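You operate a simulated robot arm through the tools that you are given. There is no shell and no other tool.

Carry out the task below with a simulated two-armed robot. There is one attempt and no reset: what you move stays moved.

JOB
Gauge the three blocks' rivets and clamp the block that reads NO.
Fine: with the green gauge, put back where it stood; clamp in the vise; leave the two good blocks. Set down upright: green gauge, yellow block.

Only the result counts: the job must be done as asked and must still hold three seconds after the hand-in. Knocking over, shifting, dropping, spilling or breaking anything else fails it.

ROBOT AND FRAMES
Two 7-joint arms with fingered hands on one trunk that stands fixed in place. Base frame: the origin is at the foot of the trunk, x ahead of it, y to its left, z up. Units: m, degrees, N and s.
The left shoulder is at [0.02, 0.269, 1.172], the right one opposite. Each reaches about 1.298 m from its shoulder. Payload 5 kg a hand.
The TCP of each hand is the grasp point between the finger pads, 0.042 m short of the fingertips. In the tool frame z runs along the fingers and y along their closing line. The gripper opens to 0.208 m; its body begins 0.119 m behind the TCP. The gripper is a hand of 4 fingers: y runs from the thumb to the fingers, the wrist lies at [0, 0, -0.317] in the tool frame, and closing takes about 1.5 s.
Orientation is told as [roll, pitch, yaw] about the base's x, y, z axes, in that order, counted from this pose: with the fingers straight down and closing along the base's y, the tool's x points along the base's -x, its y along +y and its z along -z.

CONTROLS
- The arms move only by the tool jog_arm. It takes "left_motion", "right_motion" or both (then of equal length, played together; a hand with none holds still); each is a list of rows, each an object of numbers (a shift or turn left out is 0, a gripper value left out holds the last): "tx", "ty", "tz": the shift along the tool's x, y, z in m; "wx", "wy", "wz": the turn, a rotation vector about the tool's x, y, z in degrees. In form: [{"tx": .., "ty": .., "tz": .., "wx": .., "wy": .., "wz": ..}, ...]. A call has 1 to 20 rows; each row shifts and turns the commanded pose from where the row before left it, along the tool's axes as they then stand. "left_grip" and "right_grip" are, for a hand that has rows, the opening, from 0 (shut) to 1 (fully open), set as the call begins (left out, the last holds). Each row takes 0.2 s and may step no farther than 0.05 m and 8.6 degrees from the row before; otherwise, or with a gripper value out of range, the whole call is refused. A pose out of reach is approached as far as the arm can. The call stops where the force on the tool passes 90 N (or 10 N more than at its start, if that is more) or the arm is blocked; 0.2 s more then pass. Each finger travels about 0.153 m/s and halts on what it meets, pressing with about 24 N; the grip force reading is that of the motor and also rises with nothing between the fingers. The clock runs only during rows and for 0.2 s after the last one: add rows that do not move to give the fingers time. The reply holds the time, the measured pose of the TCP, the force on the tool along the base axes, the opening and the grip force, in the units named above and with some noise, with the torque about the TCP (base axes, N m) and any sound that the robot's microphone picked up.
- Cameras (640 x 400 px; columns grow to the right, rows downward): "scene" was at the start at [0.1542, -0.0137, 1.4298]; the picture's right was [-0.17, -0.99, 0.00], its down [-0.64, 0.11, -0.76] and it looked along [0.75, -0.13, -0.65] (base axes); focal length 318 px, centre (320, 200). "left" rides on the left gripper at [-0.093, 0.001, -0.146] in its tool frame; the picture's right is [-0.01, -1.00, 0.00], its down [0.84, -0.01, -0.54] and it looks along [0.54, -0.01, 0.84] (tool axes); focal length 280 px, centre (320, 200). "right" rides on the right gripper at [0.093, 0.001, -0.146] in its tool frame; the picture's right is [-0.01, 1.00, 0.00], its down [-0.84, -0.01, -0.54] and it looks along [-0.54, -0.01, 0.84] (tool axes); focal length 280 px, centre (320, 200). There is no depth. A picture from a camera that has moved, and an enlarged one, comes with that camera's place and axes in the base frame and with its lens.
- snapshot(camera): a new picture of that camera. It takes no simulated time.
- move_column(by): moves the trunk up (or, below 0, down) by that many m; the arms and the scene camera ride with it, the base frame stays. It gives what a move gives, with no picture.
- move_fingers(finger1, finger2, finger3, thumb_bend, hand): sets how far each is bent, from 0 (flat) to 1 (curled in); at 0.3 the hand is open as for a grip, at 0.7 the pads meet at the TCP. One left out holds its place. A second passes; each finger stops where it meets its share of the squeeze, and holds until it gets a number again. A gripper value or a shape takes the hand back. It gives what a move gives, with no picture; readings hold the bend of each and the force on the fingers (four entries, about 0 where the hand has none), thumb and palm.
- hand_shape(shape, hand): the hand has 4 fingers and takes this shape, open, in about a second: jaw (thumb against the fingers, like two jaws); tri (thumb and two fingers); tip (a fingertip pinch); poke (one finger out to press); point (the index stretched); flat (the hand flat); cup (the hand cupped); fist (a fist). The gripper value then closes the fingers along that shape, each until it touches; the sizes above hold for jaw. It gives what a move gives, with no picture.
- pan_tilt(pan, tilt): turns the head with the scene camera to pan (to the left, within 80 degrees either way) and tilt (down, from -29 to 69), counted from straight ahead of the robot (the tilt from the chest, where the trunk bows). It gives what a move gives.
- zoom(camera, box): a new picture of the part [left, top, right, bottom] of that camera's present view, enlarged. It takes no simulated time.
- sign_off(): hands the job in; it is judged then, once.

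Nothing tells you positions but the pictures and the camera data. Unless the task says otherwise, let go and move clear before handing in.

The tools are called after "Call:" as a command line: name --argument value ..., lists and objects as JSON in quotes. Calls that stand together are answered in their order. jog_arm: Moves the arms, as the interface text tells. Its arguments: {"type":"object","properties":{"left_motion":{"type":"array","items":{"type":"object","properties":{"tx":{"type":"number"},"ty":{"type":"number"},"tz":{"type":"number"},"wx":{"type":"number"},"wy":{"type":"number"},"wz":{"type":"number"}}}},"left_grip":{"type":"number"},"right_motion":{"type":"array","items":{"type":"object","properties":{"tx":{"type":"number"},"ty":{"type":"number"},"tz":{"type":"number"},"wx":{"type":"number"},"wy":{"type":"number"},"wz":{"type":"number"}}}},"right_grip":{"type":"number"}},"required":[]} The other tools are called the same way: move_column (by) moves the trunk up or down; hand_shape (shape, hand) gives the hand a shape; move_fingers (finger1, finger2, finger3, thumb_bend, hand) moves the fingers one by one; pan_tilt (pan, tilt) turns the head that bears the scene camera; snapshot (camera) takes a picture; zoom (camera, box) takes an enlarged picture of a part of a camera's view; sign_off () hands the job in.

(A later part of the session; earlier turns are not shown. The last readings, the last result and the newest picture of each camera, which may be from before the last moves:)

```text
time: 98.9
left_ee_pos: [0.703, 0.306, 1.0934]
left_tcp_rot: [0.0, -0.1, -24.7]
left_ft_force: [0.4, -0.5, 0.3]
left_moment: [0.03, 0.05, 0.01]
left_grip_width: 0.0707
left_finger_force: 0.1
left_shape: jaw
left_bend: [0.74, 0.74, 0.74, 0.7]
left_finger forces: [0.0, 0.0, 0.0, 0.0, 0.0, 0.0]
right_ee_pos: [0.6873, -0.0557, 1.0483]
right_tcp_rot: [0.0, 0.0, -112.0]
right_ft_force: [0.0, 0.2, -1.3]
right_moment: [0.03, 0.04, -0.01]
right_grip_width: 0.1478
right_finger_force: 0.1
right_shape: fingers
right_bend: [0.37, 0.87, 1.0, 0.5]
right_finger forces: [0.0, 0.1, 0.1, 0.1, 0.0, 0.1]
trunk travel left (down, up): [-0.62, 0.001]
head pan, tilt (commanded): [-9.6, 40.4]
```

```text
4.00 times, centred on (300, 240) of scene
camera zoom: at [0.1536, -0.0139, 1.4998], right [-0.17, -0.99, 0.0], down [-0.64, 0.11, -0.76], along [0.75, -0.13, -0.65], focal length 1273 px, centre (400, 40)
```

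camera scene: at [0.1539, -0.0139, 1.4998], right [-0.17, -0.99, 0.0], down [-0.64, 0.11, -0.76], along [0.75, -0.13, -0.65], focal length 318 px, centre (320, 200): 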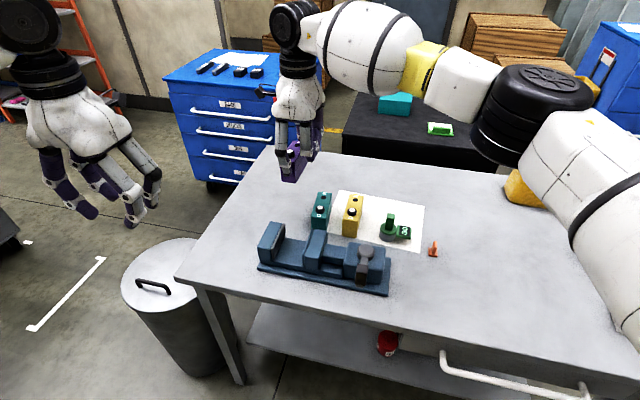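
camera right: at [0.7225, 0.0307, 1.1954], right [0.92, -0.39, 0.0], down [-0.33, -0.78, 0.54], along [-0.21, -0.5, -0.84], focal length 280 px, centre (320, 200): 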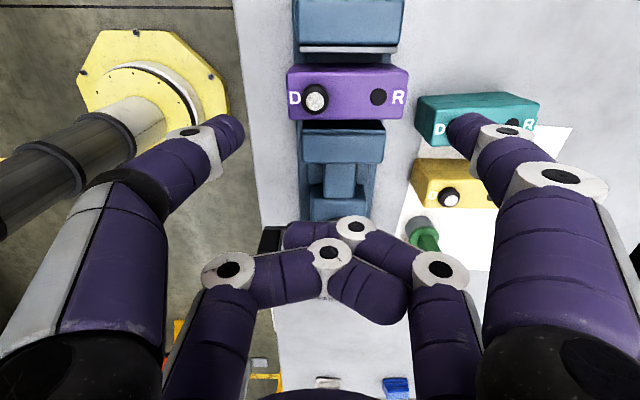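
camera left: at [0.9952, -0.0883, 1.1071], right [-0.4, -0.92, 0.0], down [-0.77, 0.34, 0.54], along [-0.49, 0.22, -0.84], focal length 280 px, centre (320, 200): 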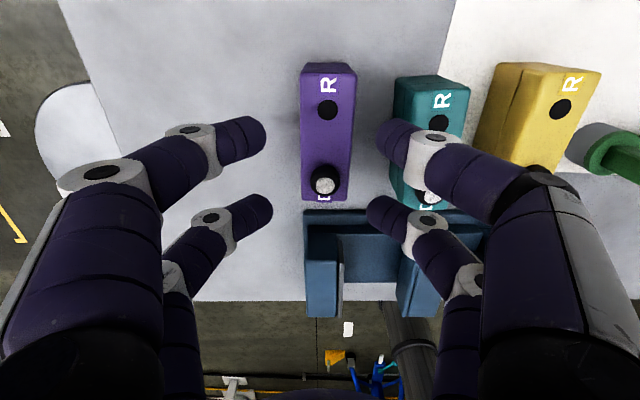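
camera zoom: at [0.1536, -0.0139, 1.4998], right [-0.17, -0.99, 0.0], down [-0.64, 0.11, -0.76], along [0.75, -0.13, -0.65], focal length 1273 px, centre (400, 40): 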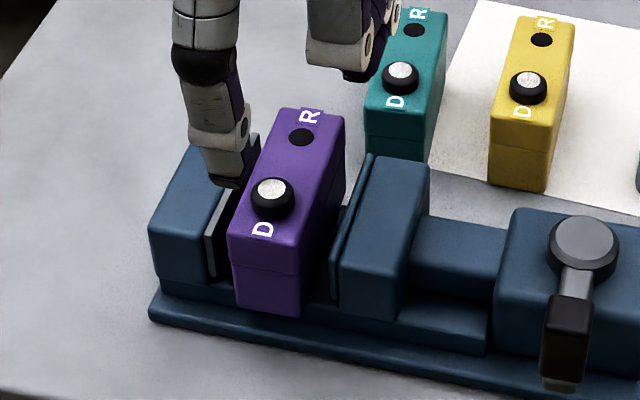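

The crank has a vertical grip (z≈0.89–0.945) on an arm about 0.10 m from the hub. I will close the right thumb and finger1 to form a paddle and move to the grip's right side to test gently which way it turns.

Call:
move_fingers --hand "right" --thumb_bend 0.7 --finger1 0.7

Call:
jog_arm --right_motion '[{"tx": -0.0472, "ty": -0.0132}, {"tx": -0.0472, "ty": -0.0132}, {"tx": -0.0472, "ty": -0.0132}, {"tx": -0.0472, "ty": -0.0132}, {"tx": -0.0472, "ty": -0.0132}, {}]'

Call:
snapshot --camera "right"

Call:
snapshot --camera "scene"

```text
time: 99.9
left_ee_pos: [0.7028, 0.3067, 1.0929]
left_tcp_rot: [0.0, -0.2, -24.6]
left_ft_force: [0.3, -1.1, 0.3]
left_moment: [-0.03, 0.03, 0.0]
left_grip_width: 0.0705
left_finger_force: 0.1
left_shape: jaw
left_bend: [0.74, 0.74, 0.74, 0.7]
left_finger forces: [0.1, 0.1, 0.0, 0.0, 0.1, 0.1]
right_ee_pos: [0.6856, -0.0554, 1.049]
right_tcp_rot: [-0.1, 0.1, -112.1]
right_ft_force: [-0.7, -0.5, 0.2]
right_moment: [-0.02, -0.02, 0.0]
right_grip_width: 0.0111
right_finger_force: 0.1
right_shape: fingers
right_bend: [0.7, 0.87, 1.0, 0.7]
right_finger forces: [0.0, 0.0, 0.1, 0.0, 0.1, 0.0]
trunk travel left (down, up): [-0.62, 0.001]
head pan, tilt (commanded): [-9.6, 40.4]
```

```text
time: 101.3
left_ee_pos: [0.7026, 0.3089, 1.092]
left_tcp_rot: [0.0, 0.0, -24.5]
left_ft_force: [0.1, 2.2, -1.3]
left_moment: [-0.15, 0.05, -0.01]
left_grip_width: 0.0707
left_finger_force: 0.0
left_shape: jaw
left_bend: [0.74, 0.74, 0.74, 0.7]
left_finger forces: [0.1, 0.1, 0.0, 0.0, 0.0, 0.0]
right_ee_pos: [0.5325, -0.2512, 1.0485]
right_tcp_rot: [-0.1, 0.1, -111.8]
right_ft_force: [1.0, -0.3, -0.5]
right_moment: [-0.09, 0.06, 0.01]
right_grip_width: 0.0109
right_finger_force: 0.0
right_shape: fingers
right_bend: [0.7, 0.87, 1.0, 0.7]
right_finger forces: [0.0, 0.1, 0.1, 0.1, 0.0, 0.0]
trunk travel left (down, up): [-0.62, 0.001]
head pan, tilt (commanded): [-9.6, 40.4]
```

```text
taken
camera right: at [0.569, -0.1653, 1.1966], right [0.92, -0.39, 0.0], down [-0.33, -0.78, 0.54], along [-0.21, -0.5, -0.84], focal length 280 px, centre (320, 200)
```

right: 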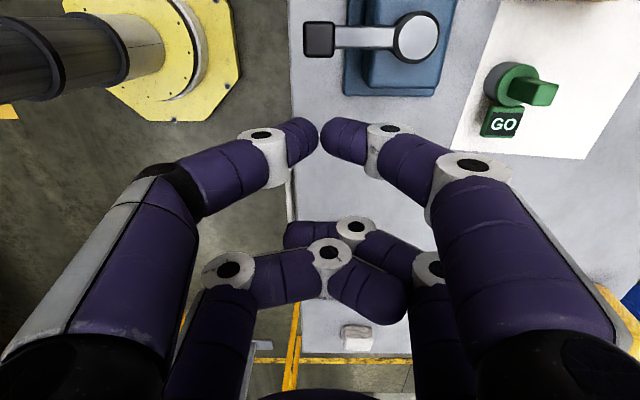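

```text
taken
camera scene: at [0.1535, -0.0124, 1.4998], right [-0.17, -0.99, 0.0], down [-0.64, 0.11, -0.76], along [0.75, -0.13, -0.65], focal length 318 px, centre (320, 200)
```

scene: 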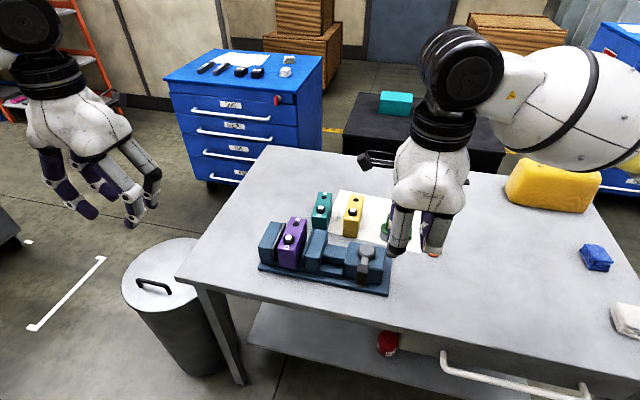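

The lever points straight toward the robot, with its grip right next to the fingertips (at tool x=0.081). I will lower the fingertips to grip height on its right side.

Call:
jog_arm --right_motion '[{"tz": 0.035}, {"tz": 0.035}, {"tz": 0.03}, {}]'

Call:
snapshot --camera "right"

Call:
zoom --camera "scene" --box '[320, 190, 440, 310]'

```text
time: 102.3
left_ee_pos: [0.7021, 0.3055, 1.094]
left_tcp_rot: [0.0, -0.3, -24.6]
left_ft_force: [0.3, 0.1, 0.6]
left_moment: [0.02, 0.0, -0.01]
left_grip_width: 0.0706
left_finger_force: 0.1
left_shape: jaw
left_bend: [0.74, 0.74, 0.74, 0.7]
left_finger forces: [0.0, 0.0, 0.0, 0.0, 0.0, 0.0]
right_ee_pos: [0.5383, -0.2518, 0.9496]
right_tcp_rot: [0.1, 0.2, -112.0]
right_ft_force: [-0.2, 0.4, 0.9]
right_moment: [0.0, -0.06, 0.03]
right_grip_width: 0.011
right_finger_force: 0.1
right_shape: fingers
right_bend: [0.7, 0.87, 1.0, 0.7]
right_finger forces: [0.0, 0.0, 0.1, 0.0, 0.0, 0.0]
trunk travel left (down, up): [-0.62, 0.001]
head pan, tilt (commanded): [-9.6, 40.4]
```

```text
taken
camera right: at [0.5738, -0.1651, 1.0977], right [0.92, -0.39, 0.0], down [-0.33, -0.78, 0.54], along [-0.21, -0.5, -0.84], focal length 280 px, centre (320, 200)
```

right: 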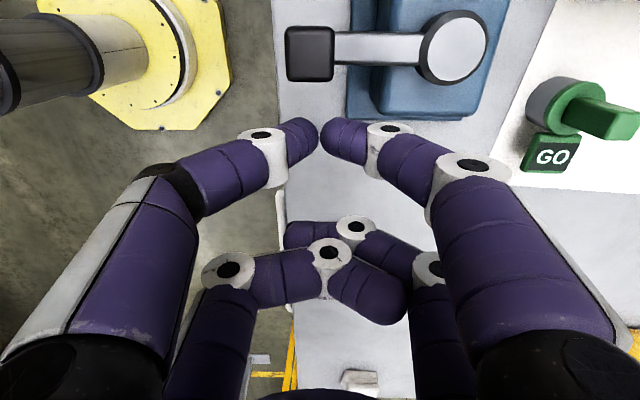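

```text
3.33 times, centred on (380, 250) of scene
camera zoom: at [0.1529, -0.0138, 1.5001], right [-0.17, -0.99, 0.0], down [-0.64, 0.11, -0.76], along [0.75, -0.13, -0.65], focal length 1061 px, centre (120, 33)
```

zoom: 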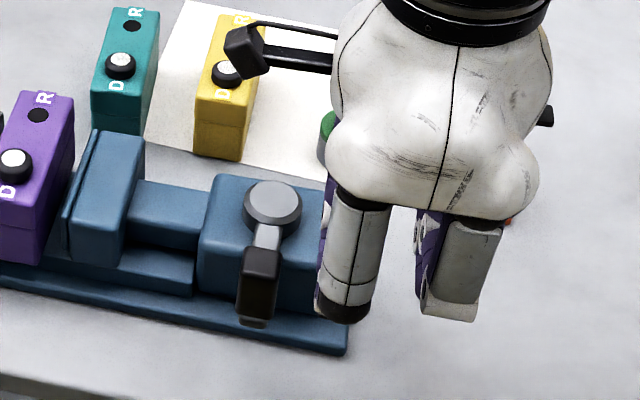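

Call:
jog_arm --right_motion '[{"tx": 0.02}, {"tx": 0.01}, {"tx": 0.008}, {}]'

Call:
snapshot --camera "right"

Call:
zoom --camera "scene" --box '[240, 190, 400, 310]'

```text
time: 103.3
left_ee_pos: [0.7014, 0.3044, 1.0946]
left_tcp_rot: [0.1, -0.2, -24.7]
left_ft_force: [0.6, 0.1, 1.4]
left_moment: [0.02, 0.0, 0.0]
left_grip_width: 0.0708
left_finger_force: 0.1
left_shape: jaw
left_bend: [0.74, 0.74, 0.74, 0.7]
left_finger forces: [0.1, 0.0, 0.0, 0.0, 0.0, 0.0]
right_ee_pos: [0.5517, -0.2234, 0.9499]
right_tcp_rot: [0.1, -0.2, -112.2]
right_ft_force: [-18.9, -46.2, 9.5]
right_moment: [-0.53, 0.33, 0.74]
right_grip_width: 0.0149
right_finger_force: 24.7
right_shape: fingers
right_bend: [0.69, 0.87, 1.0, 0.7]
right_finger forces: [5.3, 0.1, 0.1, 0.0, 43.5, 0.0]
trunk travel left (down, up): [-0.62, 0.001]
head pan, tilt (commanded): [-9.6, 40.4]
```

```text
taken
camera right: at [0.588, -0.1358, 1.0966], right [0.92, -0.39, 0.0], down [-0.33, -0.77, 0.54], along [-0.21, -0.5, -0.84], focal length 280 px, centre (320, 200)
```

right: 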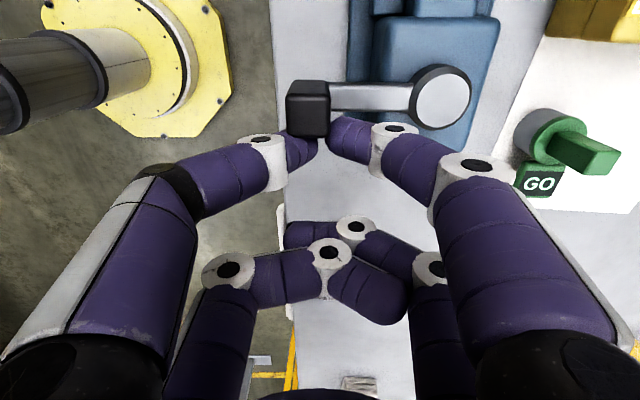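

```text
3.33 times, centred on (320, 250) of scene
camera zoom: at [0.1516, -0.0167, 1.5002], right [-0.17, -0.99, 0.0], down [-0.64, 0.11, -0.76], along [0.75, -0.13, -0.65], focal length 1061 px, centre (320, 33)
```

zoom: 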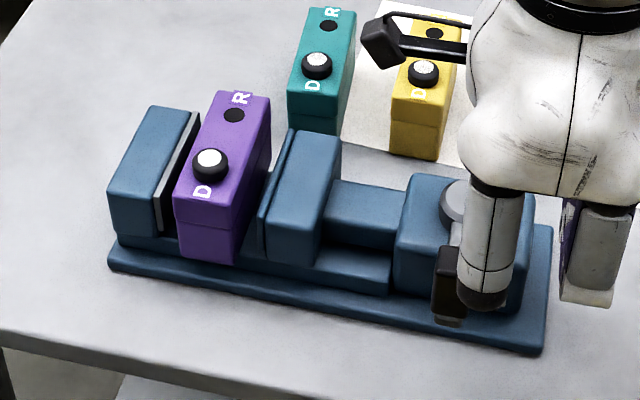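

The lever resists strongly (50 N) toward the left, so that seems to be its stop. I will back off, hop over the grip and try pushing the other way.

Call:
jog_arm --right_motion '[{"tx": -0.015}, {"tz": -0.035}, {"tz": -0.035}, {"tx": 0.038}, {"tx": 0.038}, {}]'

Call:
snapshot --camera "right"

Call:
zoom --camera "scene" --box '[240, 190, 400, 310]'

```text
time: 104.7
left_ee_pos: [0.7025, 0.3056, 1.0926]
left_tcp_rot: [0.0, -0.3, -24.6]
left_ft_force: [-1.1, -1.7, -0.3]
left_moment: [0.0, 0.04, 0.01]
left_grip_width: 0.0706
left_finger_force: 0.0
left_shape: jaw
left_bend: [0.74, 0.74, 0.74, 0.7]
left_finger forces: [0.0, 0.0, 0.0, 0.0, 0.0, 0.0]
right_ee_pos: [0.5729, -0.1606, 1.0199]
right_tcp_rot: [-0.1, 0.0, -112.0]
right_ft_force: [-0.1, 0.1, 0.4]
right_moment: [0.03, 0.01, -0.01]
right_grip_width: 0.0113
right_finger_force: 0.1
right_shape: fingers
right_bend: [0.7, 0.87, 1.0, 0.7]
right_finger forces: [0.0, 0.0, 0.0, 0.0, 0.0, 0.0]
trunk travel left (down, up): [-0.62, 0.001]
head pan, tilt (commanded): [-9.6, 40.4]
```

```text
taken
camera right: at [0.6083, -0.0747, 1.1665], right [0.92, -0.39, 0.0], down [-0.33, -0.78, 0.54], along [-0.21, -0.5, -0.84], focal length 280 px, centre (320, 200)
```

right: 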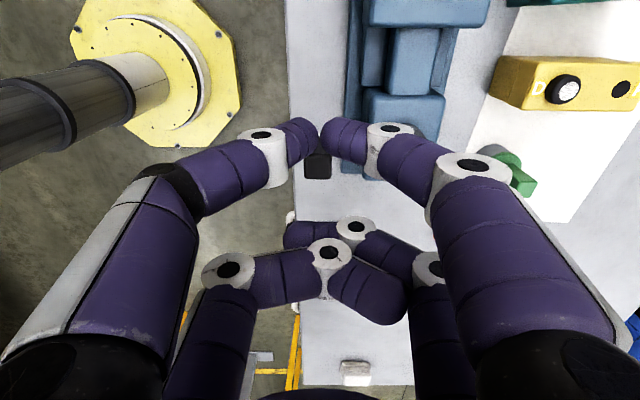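

```text
3.33 times, centred on (320, 250) of scene
camera zoom: at [0.1532, -0.0139, 1.5], right [-0.17, -0.99, 0.0], down [-0.64, 0.11, -0.76], along [0.75, -0.13, -0.65], focal length 1061 px, centre (320, 33)
```

zoom: 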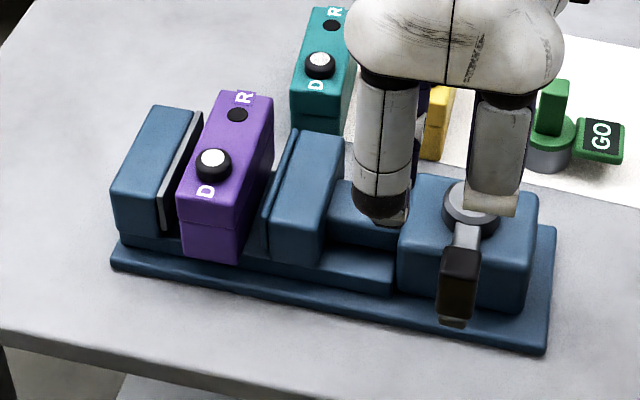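

Call:
jog_arm --right_motion '[{"tz": 0.035}, {"tz": 0.035}, {}]'

Call:
jog_arm --right_motion '[{"tx": -0.012}, {"tx": -0.008}, {"tx": -0.006}, {}]'

Call:
snapshot --camera "right"

Call:
zoom --camera "scene" --box '[240, 190, 400, 310]'

```text
time: 105.5
left_ee_pos: [0.7029, 0.3065, 1.0933]
left_tcp_rot: [0.1, -0.2, -24.6]
left_ft_force: [0.1, 0.2, -0.6]
left_moment: [0.03, -0.03, 0.0]
left_grip_width: 0.0706
left_finger_force: 0.0
left_shape: jaw
left_bend: [0.74, 0.74, 0.74, 0.7]
left_finger forces: [0.1, 0.1, 0.0, 0.0, 0.0, 0.1]
right_ee_pos: [0.5729, -0.161, 0.9493]
right_tcp_rot: [0.0, 0.1, -112.0]
right_ft_force: [0.1, -1.2, -0.3]
right_moment: [0.02, 0.0, 0.03]
right_grip_width: 0.0113
right_finger_force: 0.0
right_shape: fingers
right_bend: [0.7, 0.87, 1.0, 0.7]
right_finger forces: [0.1, 0.0, 0.1, 0.0, 0.0, 0.0]
trunk travel left (down, up): [-0.62, 0.001]
head pan, tilt (commanded): [-9.6, 40.4]
```

```text
time: 106.5
left_ee_pos: [0.7025, 0.3054, 1.0927]
left_tcp_rot: [0.1, -0.2, -24.6]
left_ft_force: [0.5, -0.4, -0.4]
left_moment: [0.02, -0.02, 0.01]
left_grip_width: 0.0706
left_finger_force: 0.1
left_shape: jaw
left_bend: [0.74, 0.74, 0.74, 0.7]
left_finger forces: [0.0, 0.0, 0.1, 0.0, 0.1, 0.0]
right_ee_pos: [0.5628, -0.1844, 0.9504]
right_tcp_rot: [0.0, 0.0, -112.0]
right_ft_force: [0.7, 3.3, 0.5]
right_moment: [0.07, -0.06, -0.01]
right_grip_width: 0.011
right_finger_force: 1.7
right_shape: fingers
right_bend: [0.7, 0.87, 1.0, 0.7]
right_finger forces: [1.2, 0.1, 0.0, 0.1, 1.7, 0.0]
trunk travel left (down, up): [-0.62, 0.001]
head pan, tilt (commanded): [-9.6, 40.4]
```

```text
taken
camera right: at [0.5991, -0.0984, 1.0968], right [0.92, -0.39, 0.0], down [-0.33, -0.78, 0.54], along [-0.21, -0.5, -0.84], focal length 280 px, centre (320, 200)
```

right: 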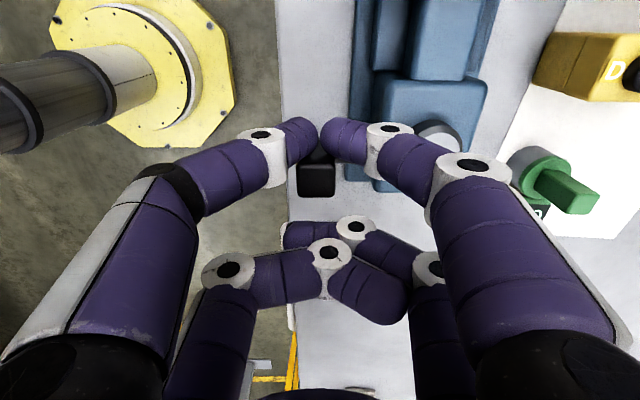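

```text
3.33 times, centred on (320, 250) of scene
camera zoom: at [0.1531, -0.0136, 1.5], right [-0.17, -0.99, 0.0], down [-0.64, 0.11, -0.76], along [0.75, -0.13, -0.65], focal length 1061 px, centre (320, 33)
```

zoom: 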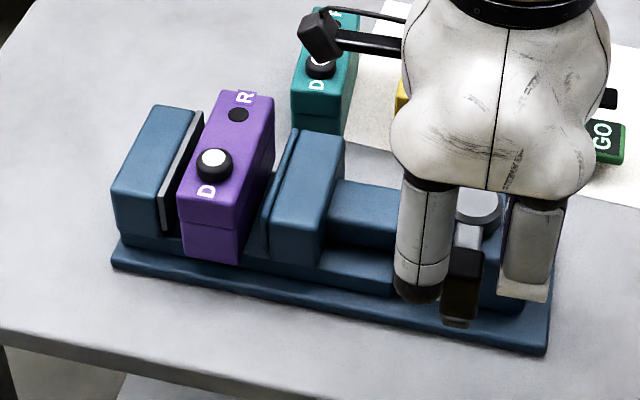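

It turns easily this way (about 3 N), so the crank closes counter-clockwise seen from above. I will sweep the hand around the hub in 8° steps, rotating with the lever, and watch the jaw.

Call:
jog_arm --right_motion '[{"tx": -0.0131, "ty": 0.001, "wz": -8}, {"tx": -0.0131, "ty": 0.001, "wz": -8}, {"tx": -0.0131, "ty": 0.001, "wz": -8}, {}]'

Call:
snapshot --camera "right"

Call:
zoom --camera "scene" --box '[240, 190, 400, 310]'

```text
time: 107.5
left_ee_pos: [0.7017, 0.3078, 1.0924]
left_tcp_rot: [0.0, -0.1, -24.6]
left_ft_force: [0.5, 0.9, 0.6]
left_moment: [0.01, 0.0, -0.03]
left_grip_width: 0.0709
left_finger_force: 0.0
left_shape: jaw
left_bend: [0.74, 0.74, 0.74, 0.7]
left_finger forces: [0.0, 0.0, 0.0, 0.0, 0.1, 0.0]
right_ee_pos: [0.5597, -0.2251, 0.9484]
right_tcp_rot: [0.1, 0.0, -87.9]
right_ft_force: [0.5, -0.6, -0.4]
right_moment: [0.01, 0.0, 0.0]
right_grip_width: 0.0109
right_finger_force: 0.2
right_shape: fingers
right_bend: [0.7, 0.87, 1.0, 0.7]
right_finger forces: [0.5, 0.1, 0.0, 0.1, 0.0, 0.1]
trunk travel left (down, up): [-0.62, 0.001]
head pan, tilt (commanded): [-9.6, 40.4]
```

```text
taken
camera right: at [0.5563, -0.1313, 1.0959], right [1.0, 0.02, 0.0], down [0.02, -0.84, 0.54], along [0.01, -0.54, -0.84], focal length 280 px, centre (320, 200)
```

right: 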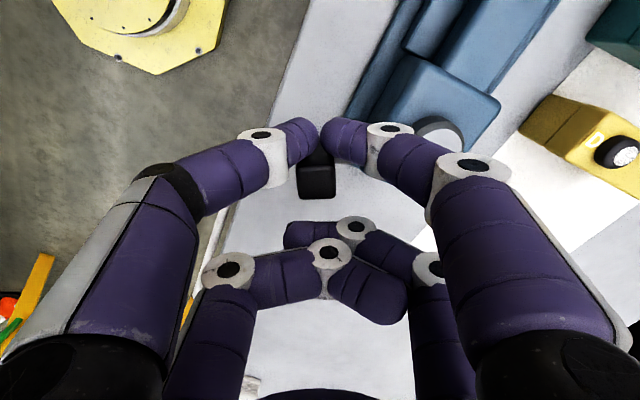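

```text
3.33 times, centred on (320, 250) of scene
camera zoom: at [0.1531, -0.0136, 1.5], right [-0.17, -0.99, 0.0], down [-0.64, 0.11, -0.76], along [0.75, -0.13, -0.65], focal length 1061 px, centre (320, 33)
```

zoom: 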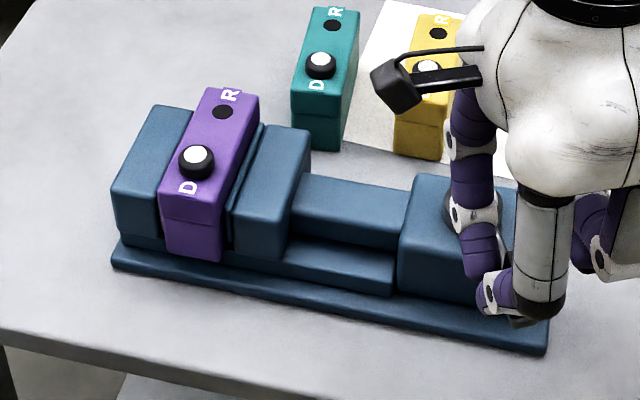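

The moving jaw has already slid over and pushed the block up to the fixed jaw. I will keep turning in small steps until the crank tightens.

Call:
jog_arm --right_motion '[{"tx": -0.0066, "ty": 0.0005, "wz": -4}, {}]'

Call:
zoom --camera "scene" --box '[250, 190, 350, 290]'

Call:
jog_arm --right_motion '[{"tx": -0.0066, "ty": 0.0005, "wz": -4}, {}]'

Call:
zoom --camera "scene" --box '[250, 190, 350, 290]'

```text
time: 108.1
left_ee_pos: [0.702, 0.3071, 1.0932]
left_tcp_rot: [0.0, -0.2, -24.6]
left_ft_force: [-0.6, -0.2, -0.5]
left_moment: [-0.02, 0.01, -0.01]
left_grip_width: 0.0707
left_finger_force: 0.1
left_shape: jaw
left_bend: [0.74, 0.74, 0.74, 0.7]
left_finger forces: [0.0, 0.1, 0.0, 0.0, 0.0, 0.0]
right_ee_pos: [0.5595, -0.2327, 0.9485]
right_tcp_rot: [0.1, 0.0, -84.0]
right_ft_force: [0.1, 1.3, 0.7]
right_moment: [0.0, 0.02, 0.0]
right_grip_width: 0.0112
right_finger_force: 0.6
right_shape: fingers
right_bend: [0.7, 0.87, 1.0, 0.7]
right_finger forces: [0.8, 0.0, 0.0, 0.1, 0.0, 0.0]
trunk travel left (down, up): [-0.62, 0.001]
head pan, tilt (commanded): [-9.6, 40.4]
```

```text
4.00 times, centred on (300, 240) of scene
camera zoom: at [0.1532, -0.0136, 1.5], right [-0.17, -0.99, 0.0], down [-0.64, 0.11, -0.76], along [0.75, -0.13, -0.65], focal length 1273 px, centre (400, 40)
```

zoom: 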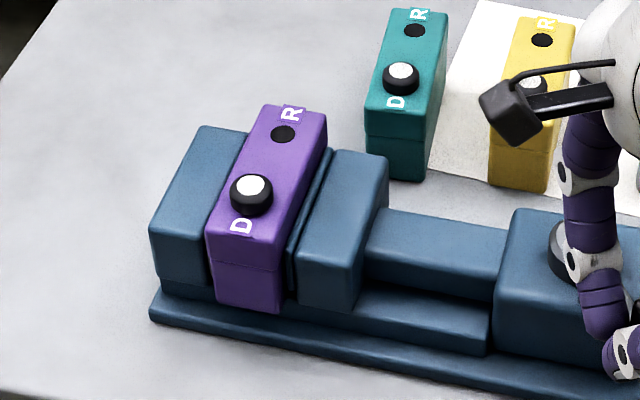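

```text
time: 108.7
left_ee_pos: [0.7021, 0.3074, 1.0933]
left_tcp_rot: [-0.1, -0.2, -24.6]
left_ft_force: [0.1, -0.3, -1.0]
left_moment: [-0.02, 0.0, -0.03]
left_grip_width: 0.0705
left_finger_force: 0.0
left_shape: jaw
left_bend: [0.74, 0.74, 0.74, 0.7]
left_finger forces: [0.0, 0.0, 0.0, 0.0, 0.1, 0.0]
right_ee_pos: [0.5606, -0.2382, 0.9491]
right_tcp_rot: [0.1, 0.1, -79.9]
right_ft_force: [0.3, 1.3, -1.3]
right_moment: [0.03, 0.04, 0.0]
right_grip_width: 0.0116
right_finger_force: 0.9
right_shape: fingers
right_bend: [0.7, 0.87, 1.0, 0.7]
right_finger forces: [0.9, 0.0, 0.0, 0.1, 0.1, 0.1]
trunk travel left (down, up): [-0.62, 0.001]
head pan, tilt (commanded): [-9.6, 40.4]
```

```text
4.00 times, centred on (300, 240) of scene
camera zoom: at [0.1532, -0.0136, 1.5], right [-0.17, -0.99, 0.0], down [-0.64, 0.11, -0.76], along [0.75, -0.13, -0.65], focal length 1273 px, centre (400, 40)
```

zoom: 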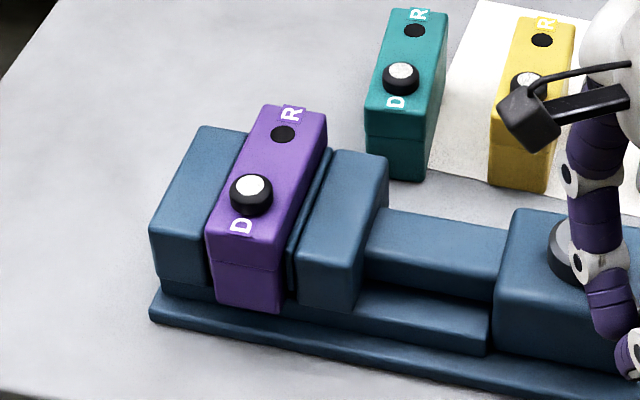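

Call:
snapshot --camera "right"

Call:
snapshot --camera "scene"

```text
taken
camera right: at [0.5445, -0.1454, 1.0962], right [0.99, 0.16, 0.0], down [0.13, -0.83, 0.54], along [0.09, -0.53, -0.84], focal length 280 px, centre (320, 200)
```

right: 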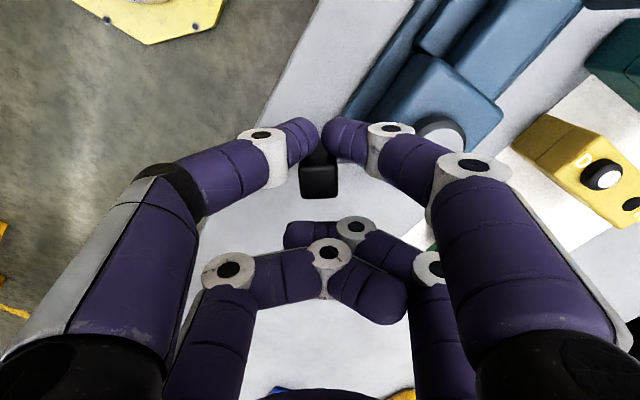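

```text
taken
camera scene: at [0.1532, -0.0136, 1.5], right [-0.17, -0.99, 0.0], down [-0.64, 0.11, -0.76], along [0.75, -0.13, -0.65], focal length 318 px, centre (320, 200)
```

scene: 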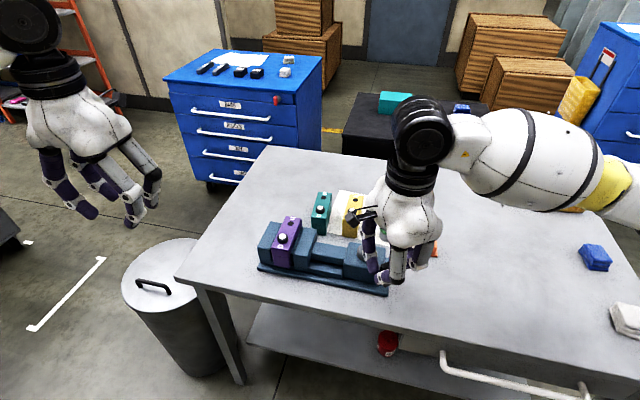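

The lever follows the hand and the block sits against both jaws, but the force is still low. I will continue turning until it tightens or reaches its stop.

Call:
jog_arm --right_motion '[{"tx": -0.0131, "ty": 0.001, "wz": -8}, {"tx": -0.0131, "ty": 0.001, "wz": -8}, {}]'

Call:
zoom --camera "scene" --box '[250, 190, 350, 290]'

Call:
snapshot --camera "right"

```text
time: 109.5
left_ee_pos: [0.7021, 0.3065, 1.0938]
left_tcp_rot: [0.0, -0.1, -24.6]
left_ft_force: [1.3, 0.2, -1.2]
left_moment: [0.03, 0.0, 0.03]
left_grip_width: 0.0707
left_finger_force: 0.1
left_shape: jaw
left_bend: [0.74, 0.74, 0.74, 0.7]
left_finger forces: [0.0, 0.0, 0.0, 0.0, 0.0, 0.0]
right_ee_pos: [0.5681, -0.2621, 0.9482]
right_tcp_rot: [0.2, 0.0, -64.0]
right_ft_force: [-0.1, 1.6, 0.5]
right_moment: [0.04, -0.03, 0.02]
right_grip_width: 0.0122
right_finger_force: 0.6
right_shape: fingers
right_bend: [0.69, 0.87, 1.0, 0.7]
right_finger forces: [1.3, 0.0, 0.0, 0.1, 0.1, 0.0]
trunk travel left (down, up): [-0.62, 0.001]
head pan, tilt (commanded): [-9.6, 40.4]
```

```text
4.00 times, centred on (300, 240) of scene
camera zoom: at [0.1531, -0.0137, 1.5], right [-0.17, -0.99, 0.0], down [-0.64, 0.11, -0.76], along [0.75, -0.13, -0.65], focal length 1273 px, centre (400, 40)
```

zoom: 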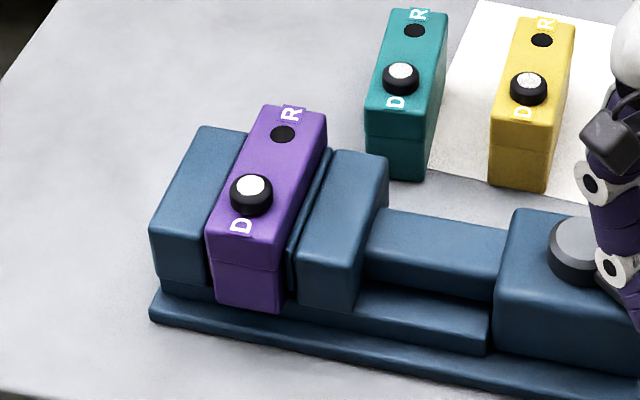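

```text
taken
camera right: at [0.5278, -0.1771, 1.0955], right [0.9, 0.43, 0.0], down [0.36, -0.76, 0.54], along [0.23, -0.49, -0.84], focal length 280 px, centre (320, 200)
```

right: 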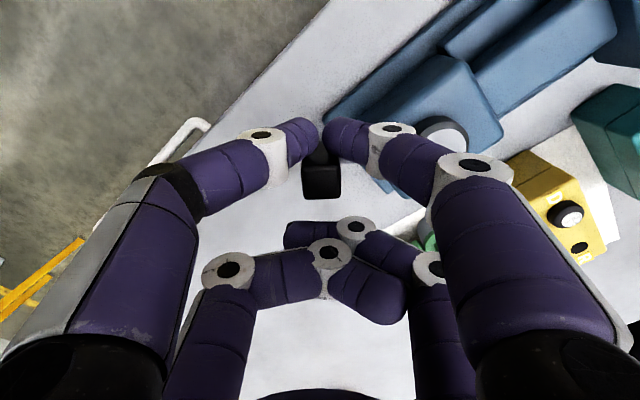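

Call:
jog_arm --right_motion '[{"tx": -0.0131, "ty": 0.001, "wz": -8}, {"tx": -0.0131, "ty": 0.001, "wz": -8}, {}]'

Call:
zoom --camera "scene" --box '[250, 190, 410, 310]'

Call:
snapshot --camera "right"

```text
time: 110.3
left_ee_pos: [0.7023, 0.3065, 1.0927]
left_tcp_rot: [0.0, -0.3, -24.6]
left_ft_force: [0.1, -1.1, 0.5]
left_moment: [0.0, 0.02, 0.04]
left_grip_width: 0.0708
left_finger_force: 0.1
left_shape: jaw
left_bend: [0.74, 0.74, 0.74, 0.7]
left_finger forces: [0.0, 0.0, 0.0, 0.0, 0.0, 0.1]
right_ee_pos: [0.583, -0.2825, 0.9485]
right_tcp_rot: [0.1, 0.0, -47.9]
right_ft_force: [-0.7, 2.4, 0.1]
right_moment: [0.07, -0.01, 0.0]
right_grip_width: 0.012
right_finger_force: 0.7
right_shape: fingers
right_bend: [0.69, 0.87, 1.0, 0.7]
right_finger forces: [1.1, 0.0, 0.0, 0.0, 0.0, 0.0]
trunk travel left (down, up): [-0.62, 0.001]
head pan, tilt (commanded): [-9.6, 40.4]
```

```text
3.33 times, centred on (330, 250) of scene
camera zoom: at [0.1531, -0.0137, 1.5], right [-0.17, -0.99, 0.0], down [-0.64, 0.11, -0.76], along [0.75, -0.13, -0.65], focal length 1061 px, centre (287, 33)
```

zoom: 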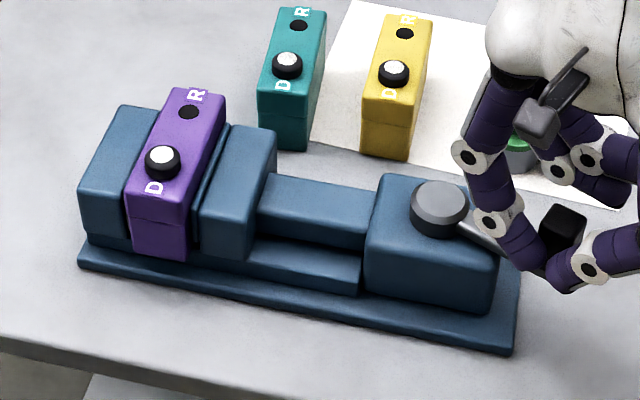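

```text
taken
camera right: at [0.52, -0.2127, 1.0948], right [0.75, 0.66, 0.0], down [0.55, -0.63, 0.54], along [0.36, -0.4, -0.84], focal length 280 px, centre (320, 200)
```

right: 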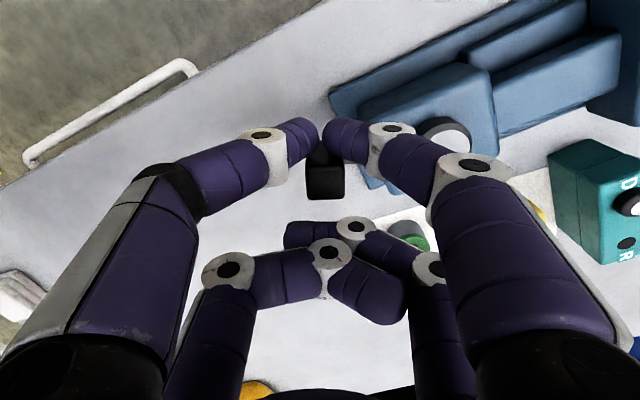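

Call:
jog_arm --right_motion '[{"tx": -0.0131, "ty": 0.001, "wz": -8}, {"tx": -0.0131, "ty": 0.001, "wz": -8}, {}]'

Call:
zoom --camera "scene" --box '[250, 190, 410, 310]'

Call:
snapshot --camera "right"

```text
time: 111.1
left_ee_pos: [0.7026, 0.3073, 1.094]
left_tcp_rot: [-0.1, -0.2, -24.6]
left_ft_force: [-0.8, -0.3, -0.2]
left_moment: [0.0, 0.02, -0.01]
left_grip_width: 0.0706
left_finger_force: 0.1
left_shape: jaw
left_bend: [0.74, 0.74, 0.74, 0.7]
left_finger forces: [0.1, 0.0, 0.0, 0.0, 0.0, 0.1]
right_ee_pos: [0.6009, -0.2986, 0.9489]
right_tcp_rot: [0.1, 0.1, -31.7]
right_ft_force: [-23.4, 14.1, -3.9]
right_moment: [0.34, 0.64, 0.33]
right_grip_width: 0.0113
right_finger_force: 13.4
right_shape: fingers
right_bend: [0.7, 0.87, 1.0, 0.7]
right_finger forces: [23.5, 0.0, 0.0, 0.0, 3.4, 0.1]
trunk travel left (down, up): [-0.62, 0.001]
head pan, tilt (commanded): [-9.6, 40.4]
```

```text
3.33 times, centred on (330, 250) of scene
camera zoom: at [0.152, -0.0131, 1.5001], right [-0.17, -0.99, 0.0], down [-0.64, 0.11, -0.76], along [0.75, -0.13, -0.65], focal length 1061 px, centre (287, 33)
```

zoom: 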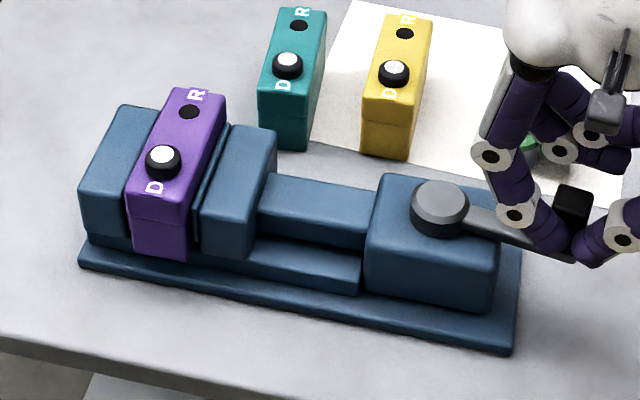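

```text
taken
camera right: at [0.5224, -0.2486, 1.0955], right [0.54, 0.84, 0.0], down [0.71, -0.45, 0.54], along [0.45, -0.29, -0.84], focal length 280 px, centre (320, 200)
```

right: 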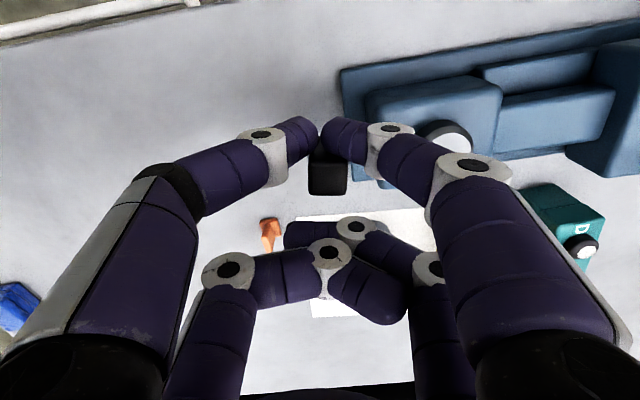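

The crank now resists with about 27 N at roughly 80° of turn. I will push a little further to see whether it tightens or has reached its stop.

Call:
jog_arm --right_motion '[{"tx": -0.0066, "ty": 0.0004, "wz": -4}, {}]'

Call:
zoom --camera "scene" --box '[250, 190, 410, 310]'

```text
time: 111.7
left_ee_pos: [0.7017, 0.3083, 1.0933]
left_tcp_rot: [0.0, -0.2, -24.6]
left_ft_force: [0.5, -0.4, 0.0]
left_moment: [0.0, -0.01, 0.03]
left_grip_width: 0.0706
left_finger_force: 0.0
left_shape: jaw
left_bend: [0.74, 0.74, 0.74, 0.7]
left_finger forces: [0.0, 0.0, 0.0, 0.1, 0.0, 0.0]
right_ee_pos: [0.6015, -0.2993, 0.9484]
right_tcp_rot: [0.1, 0.0, -31.9]
right_ft_force: [-32.6, 18.6, -8.1]
right_moment: [0.38, 0.81, 0.51]
right_grip_width: 0.0114
right_finger_force: 18.2
right_shape: fingers
right_bend: [0.7, 0.87, 1.0, 0.7]
right_finger forces: [32.8, 0.1, 0.0, 0.0, 3.6, 0.1]
right hand out of reach, approached as far as the arm can: row 1
trunk travel left (down, up): [-0.62, 0.001]
head pan, tilt (commanded): [-9.6, 40.4]
```

```text
3.33 times, centred on (330, 250) of scene
camera zoom: at [0.1516, -0.0128, 1.5001], right [-0.17, -0.99, 0.0], down [-0.64, 0.11, -0.76], along [0.75, -0.13, -0.65], focal length 1061 px, centre (287, 33)
```

zoom: 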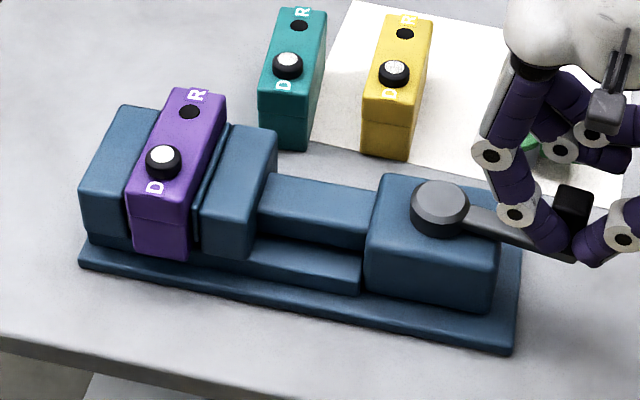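

Call:
jog_arm --right_motion '[{"tx": -0.006}, {}]'

Call:
zoom --camera "scene" --box '[250, 190, 410, 310]'

Call:
snapshot --camera "right"

```text
time: 112.3
left_ee_pos: [0.6988, 0.3075, 1.0947]
left_tcp_rot: [-0.1, -0.3, -24.6]
left_ft_force: [0.0, 0.6, -0.6]
left_moment: [-0.05, -0.03, -0.01]
left_grip_width: 0.071
left_finger_force: 0.1
left_shape: jaw
left_bend: [0.74, 0.74, 0.74, 0.7]
left_finger forces: [0.0, 0.0, 0.0, 0.0, 0.0, 0.1]
right_ee_pos: [0.6012, -0.301, 0.9496]
right_tcp_rot: [0.1, 0.4, -31.7]
right_ft_force: [-60.6, 35.6, -9.2]
right_moment: [0.67, 1.6, 1.14]
right_grip_width: 0.0131
right_finger_force: 34.9
right_shape: fingers
right_bend: [0.69, 0.87, 1.0, 0.7]
right_finger forces: [68.1, 0.0, 0.0, 0.2, 2.1, 0.0]
trunk travel left (down, up): [-0.62, 0.001]
head pan, tilt (commanded): [-9.6, 40.4]
```

```text
3.33 times, centred on (330, 250) of scene
camera zoom: at [0.1497, -0.0116, 1.5003], right [-0.17, -0.99, 0.0], down [-0.64, 0.11, -0.76], along [0.75, -0.13, -0.65], focal length 1061 px, centre (287, 33)
```

zoom: 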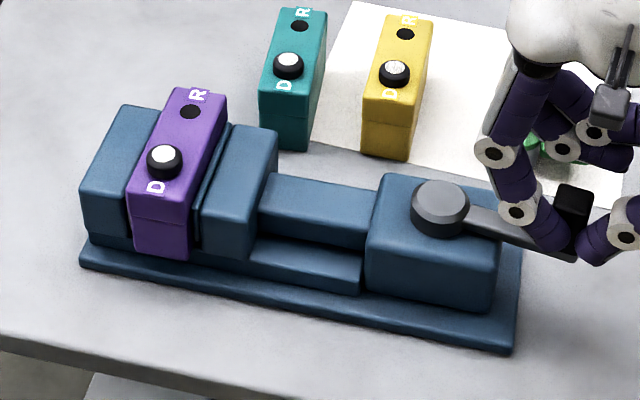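

```text
taken
camera right: at [0.5236, -0.2507, 1.0971], right [0.54, 0.84, 0.0], down [0.71, -0.46, 0.53], along [0.45, -0.29, -0.85], focal length 280 px, centre (320, 200)
```

right: 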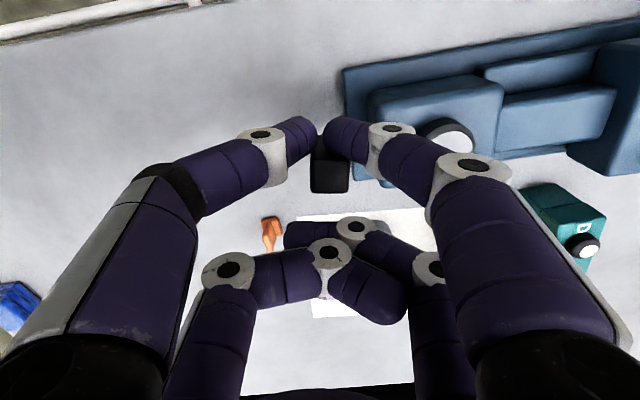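

At 70 N the lever does not move any further, so it is firmly at its clamped end. I will back the hand off and lift it clear to see whether the lever and jaw hold.

Call:
jog_arm --right_motion '[{"tx": 0.01}, {"tx": 0.012}, {"tz": -0.04}, {"tz": -0.04}, {"tz": -0.03}, {}]'

Call:
zoom --camera "scene" --box '[250, 190, 410, 310]'

Call:
snapshot --camera "right"

```text
time: 113.7
left_ee_pos: [0.7032, 0.306, 1.0913]
left_tcp_rot: [-0.1, -0.1, -24.6]
left_ft_force: [0.1, 0.6, -0.3]
left_moment: [-0.01, 0.04, 0.0]
left_grip_width: 0.0707
left_finger_force: 0.0
left_shape: jaw
left_bend: [0.74, 0.74, 0.74, 0.7]
left_finger forces: [0.0, 0.0, 0.0, 0.1, 0.1, 0.0]
right_ee_pos: [0.5905, -0.2927, 1.0625]
right_tcp_rot: [0.1, 0.0, -31.9]
right_ft_force: [-1.0, -0.7, 0.0]
right_moment: [0.0, 0.02, 0.02]
right_grip_width: 0.0113
right_finger_force: 0.0
right_shape: fingers
right_bend: [0.7, 0.87, 1.0, 0.7]
right_finger forces: [0.0, 0.0, 0.1, 0.0, 0.1, 0.0]
trunk travel left (down, up): [-0.62, 0.001]
head pan, tilt (commanded): [-9.6, 40.4]
```

```text
3.33 times, centred on (330, 250) of scene
camera zoom: at [0.1533, -0.014, 1.4999], right [-0.17, -0.99, 0.0], down [-0.64, 0.11, -0.76], along [0.75, -0.13, -0.65], focal length 1061 px, centre (287, 33)
```

zoom: 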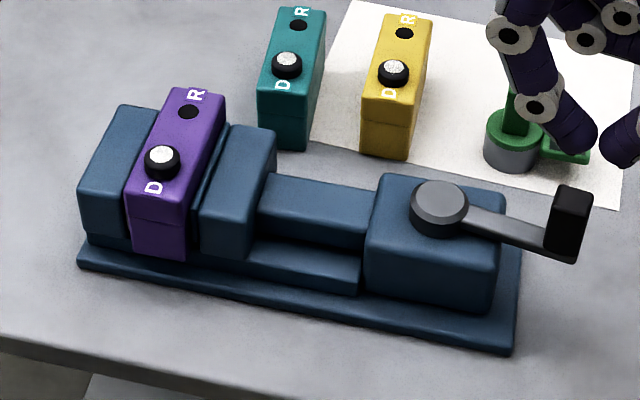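

```text
taken
camera right: at [0.5112, -0.241, 1.2085], right [0.54, 0.84, 0.0], down [0.71, -0.46, 0.54], along [0.45, -0.29, -0.84], focal length 280 px, centre (320, 200)
```

right: 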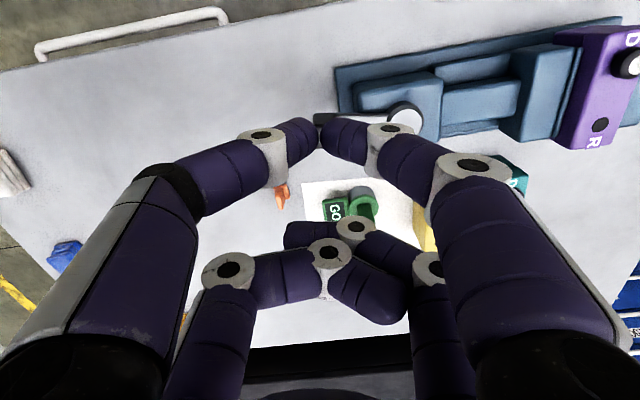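

The lever stays put and the block looks gripped between the jaws. I will zoom in on the jaw contact and check the other objects.

Call:
zoom --camera "scene" --box '[255, 205, 325, 265]'

Call:
zoom --camera "scene" --box '[300, 170, 440, 260]'

```text
6.67 times, centred on (290, 235) of scene
camera zoom: at [0.1533, -0.014, 1.4999], right [-0.17, -0.99, 0.0], down [-0.64, 0.11, -0.76], along [0.75, -0.13, -0.65], focal length 2122 px, centre (520, -33)
```

zoom: 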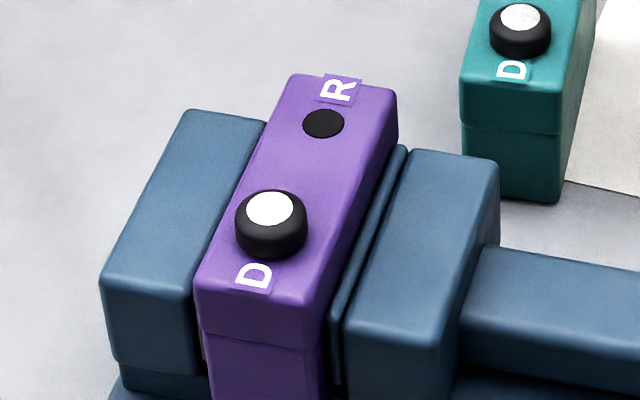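

```text
4.44 times, centred on (370, 215) of scene
camera zoom: at [0.1533, -0.014, 1.4999], right [-0.17, -0.99, 0.0], down [-0.64, 0.11, -0.76], along [0.75, -0.13, -0.65], focal length 1415 px, centre (98, 133)
```

zoom: 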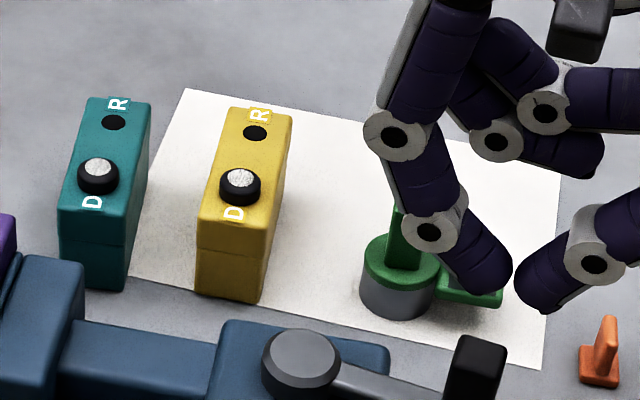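

Both jaws press on the purple block, and yellow, teal and the gauge stand where they should. I will raise the right hand, turn it back and park it clear of everything.

Call:
jog_arm --right_motion '[{"tz": -0.04}, {"tx": 0.03}, {"tx": 0.03}, {"wz": 8}, {"wz": 8}, {"wz": 8}, {"wz": 8}, {"wz": 8}, {"wz": 8}, {"wz": 8}, {"wz": 8}, {}]'

Call:
jog_arm --right_motion '[{"tx": -0.045}, {"tx": -0.045}, {"tx": -0.045}, {"tx": -0.045}, {}]'

Call:
snapshot --camera "scene"

Call:
zoom --camera "scene" --box '[240, 170, 440, 310]'

```text
time: 116.3
left_ee_pos: [0.7035, 0.3064, 1.0935]
left_tcp_rot: [0.0, -0.2, -24.5]
left_ft_force: [-0.5, 0.4, 0.0]
left_moment: [0.0, -0.02, -0.01]
left_grip_width: 0.071
left_finger_force: 0.0
left_shape: jaw
left_bend: [0.74, 0.74, 0.74, 0.7]
left_finger forces: [0.1, 0.1, 0.1, 0.0, 0.1, 0.0]
right_ee_pos: [0.5398, -0.2609, 1.0982]
right_tcp_rot: [0.1, 0.0, -96.2]
right_ft_force: [0.6, -0.1, 0.9]
right_moment: [0.0, -0.01, -0.01]
right_grip_width: 0.0111
right_finger_force: 0.1
right_shape: fingers
right_bend: [0.7, 0.87, 1.0, 0.7]
right_finger forces: [0.1, 0.1, 0.0, 0.1, 0.0, 0.0]
trunk travel left (down, up): [-0.62, 0.001]
head pan, tilt (commanded): [-9.6, 40.4]
```

```text
time: 117.5
left_ee_pos: [0.7027, 0.3075, 1.0925]
left_tcp_rot: [0.1, -0.1, -24.5]
left_ft_force: [-0.1, 0.6, -0.6]
left_moment: [-0.1, 0.05, -0.03]
left_grip_width: 0.0706
left_finger_force: 0.1
left_shape: jaw
left_bend: [0.74, 0.74, 0.74, 0.7]
left_finger forces: [0.0, 0.0, 0.0, 0.0, 0.1, 0.1]
right_ee_pos: [0.5218, -0.4389, 1.0988]
right_tcp_rot: [0.1, 0.1, -95.9]
right_ft_force: [0.2, 0.8, -0.3]
right_moment: [-0.05, 0.05, 0.04]
right_grip_width: 0.0109
right_finger_force: 0.0
right_shape: fingers
right_bend: [0.7, 0.87, 1.0, 0.7]
right_finger forces: [0.0, 0.1, 0.0, 0.1, 0.0, 0.0]
trunk travel left (down, up): [-0.62, 0.001]
head pan, tilt (commanded): [-9.6, 40.4]
```

```text
taken
camera scene: at [0.1534, -0.0131, 1.4999], right [-0.17, -0.99, 0.0], down [-0.64, 0.11, -0.76], along [0.75, -0.13, -0.65], focal length 318 px, centre (320, 200)
```

scene: 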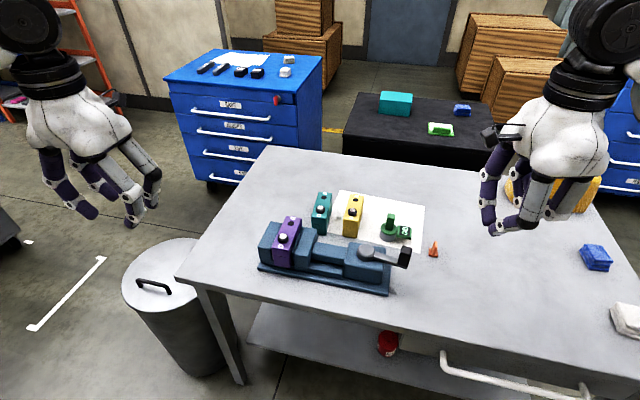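

```text
2.86 times, centred on (340, 240) of scene
camera zoom: at [0.1534, -0.0131, 1.4999], right [-0.17, -0.99, 0.0], down [-0.64, 0.11, -0.76], along [0.75, -0.13, -0.65], focal length 910 px, centre (263, 86)
```

zoom: 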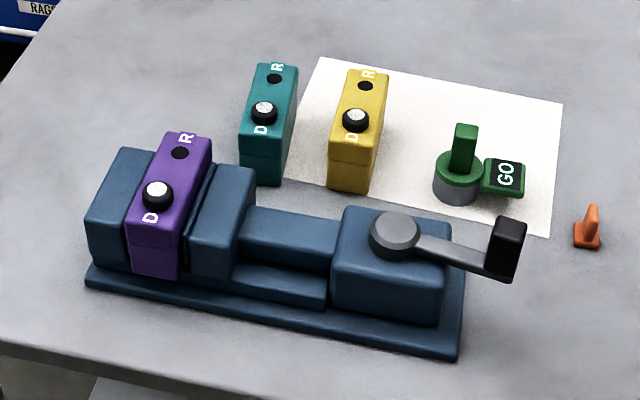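

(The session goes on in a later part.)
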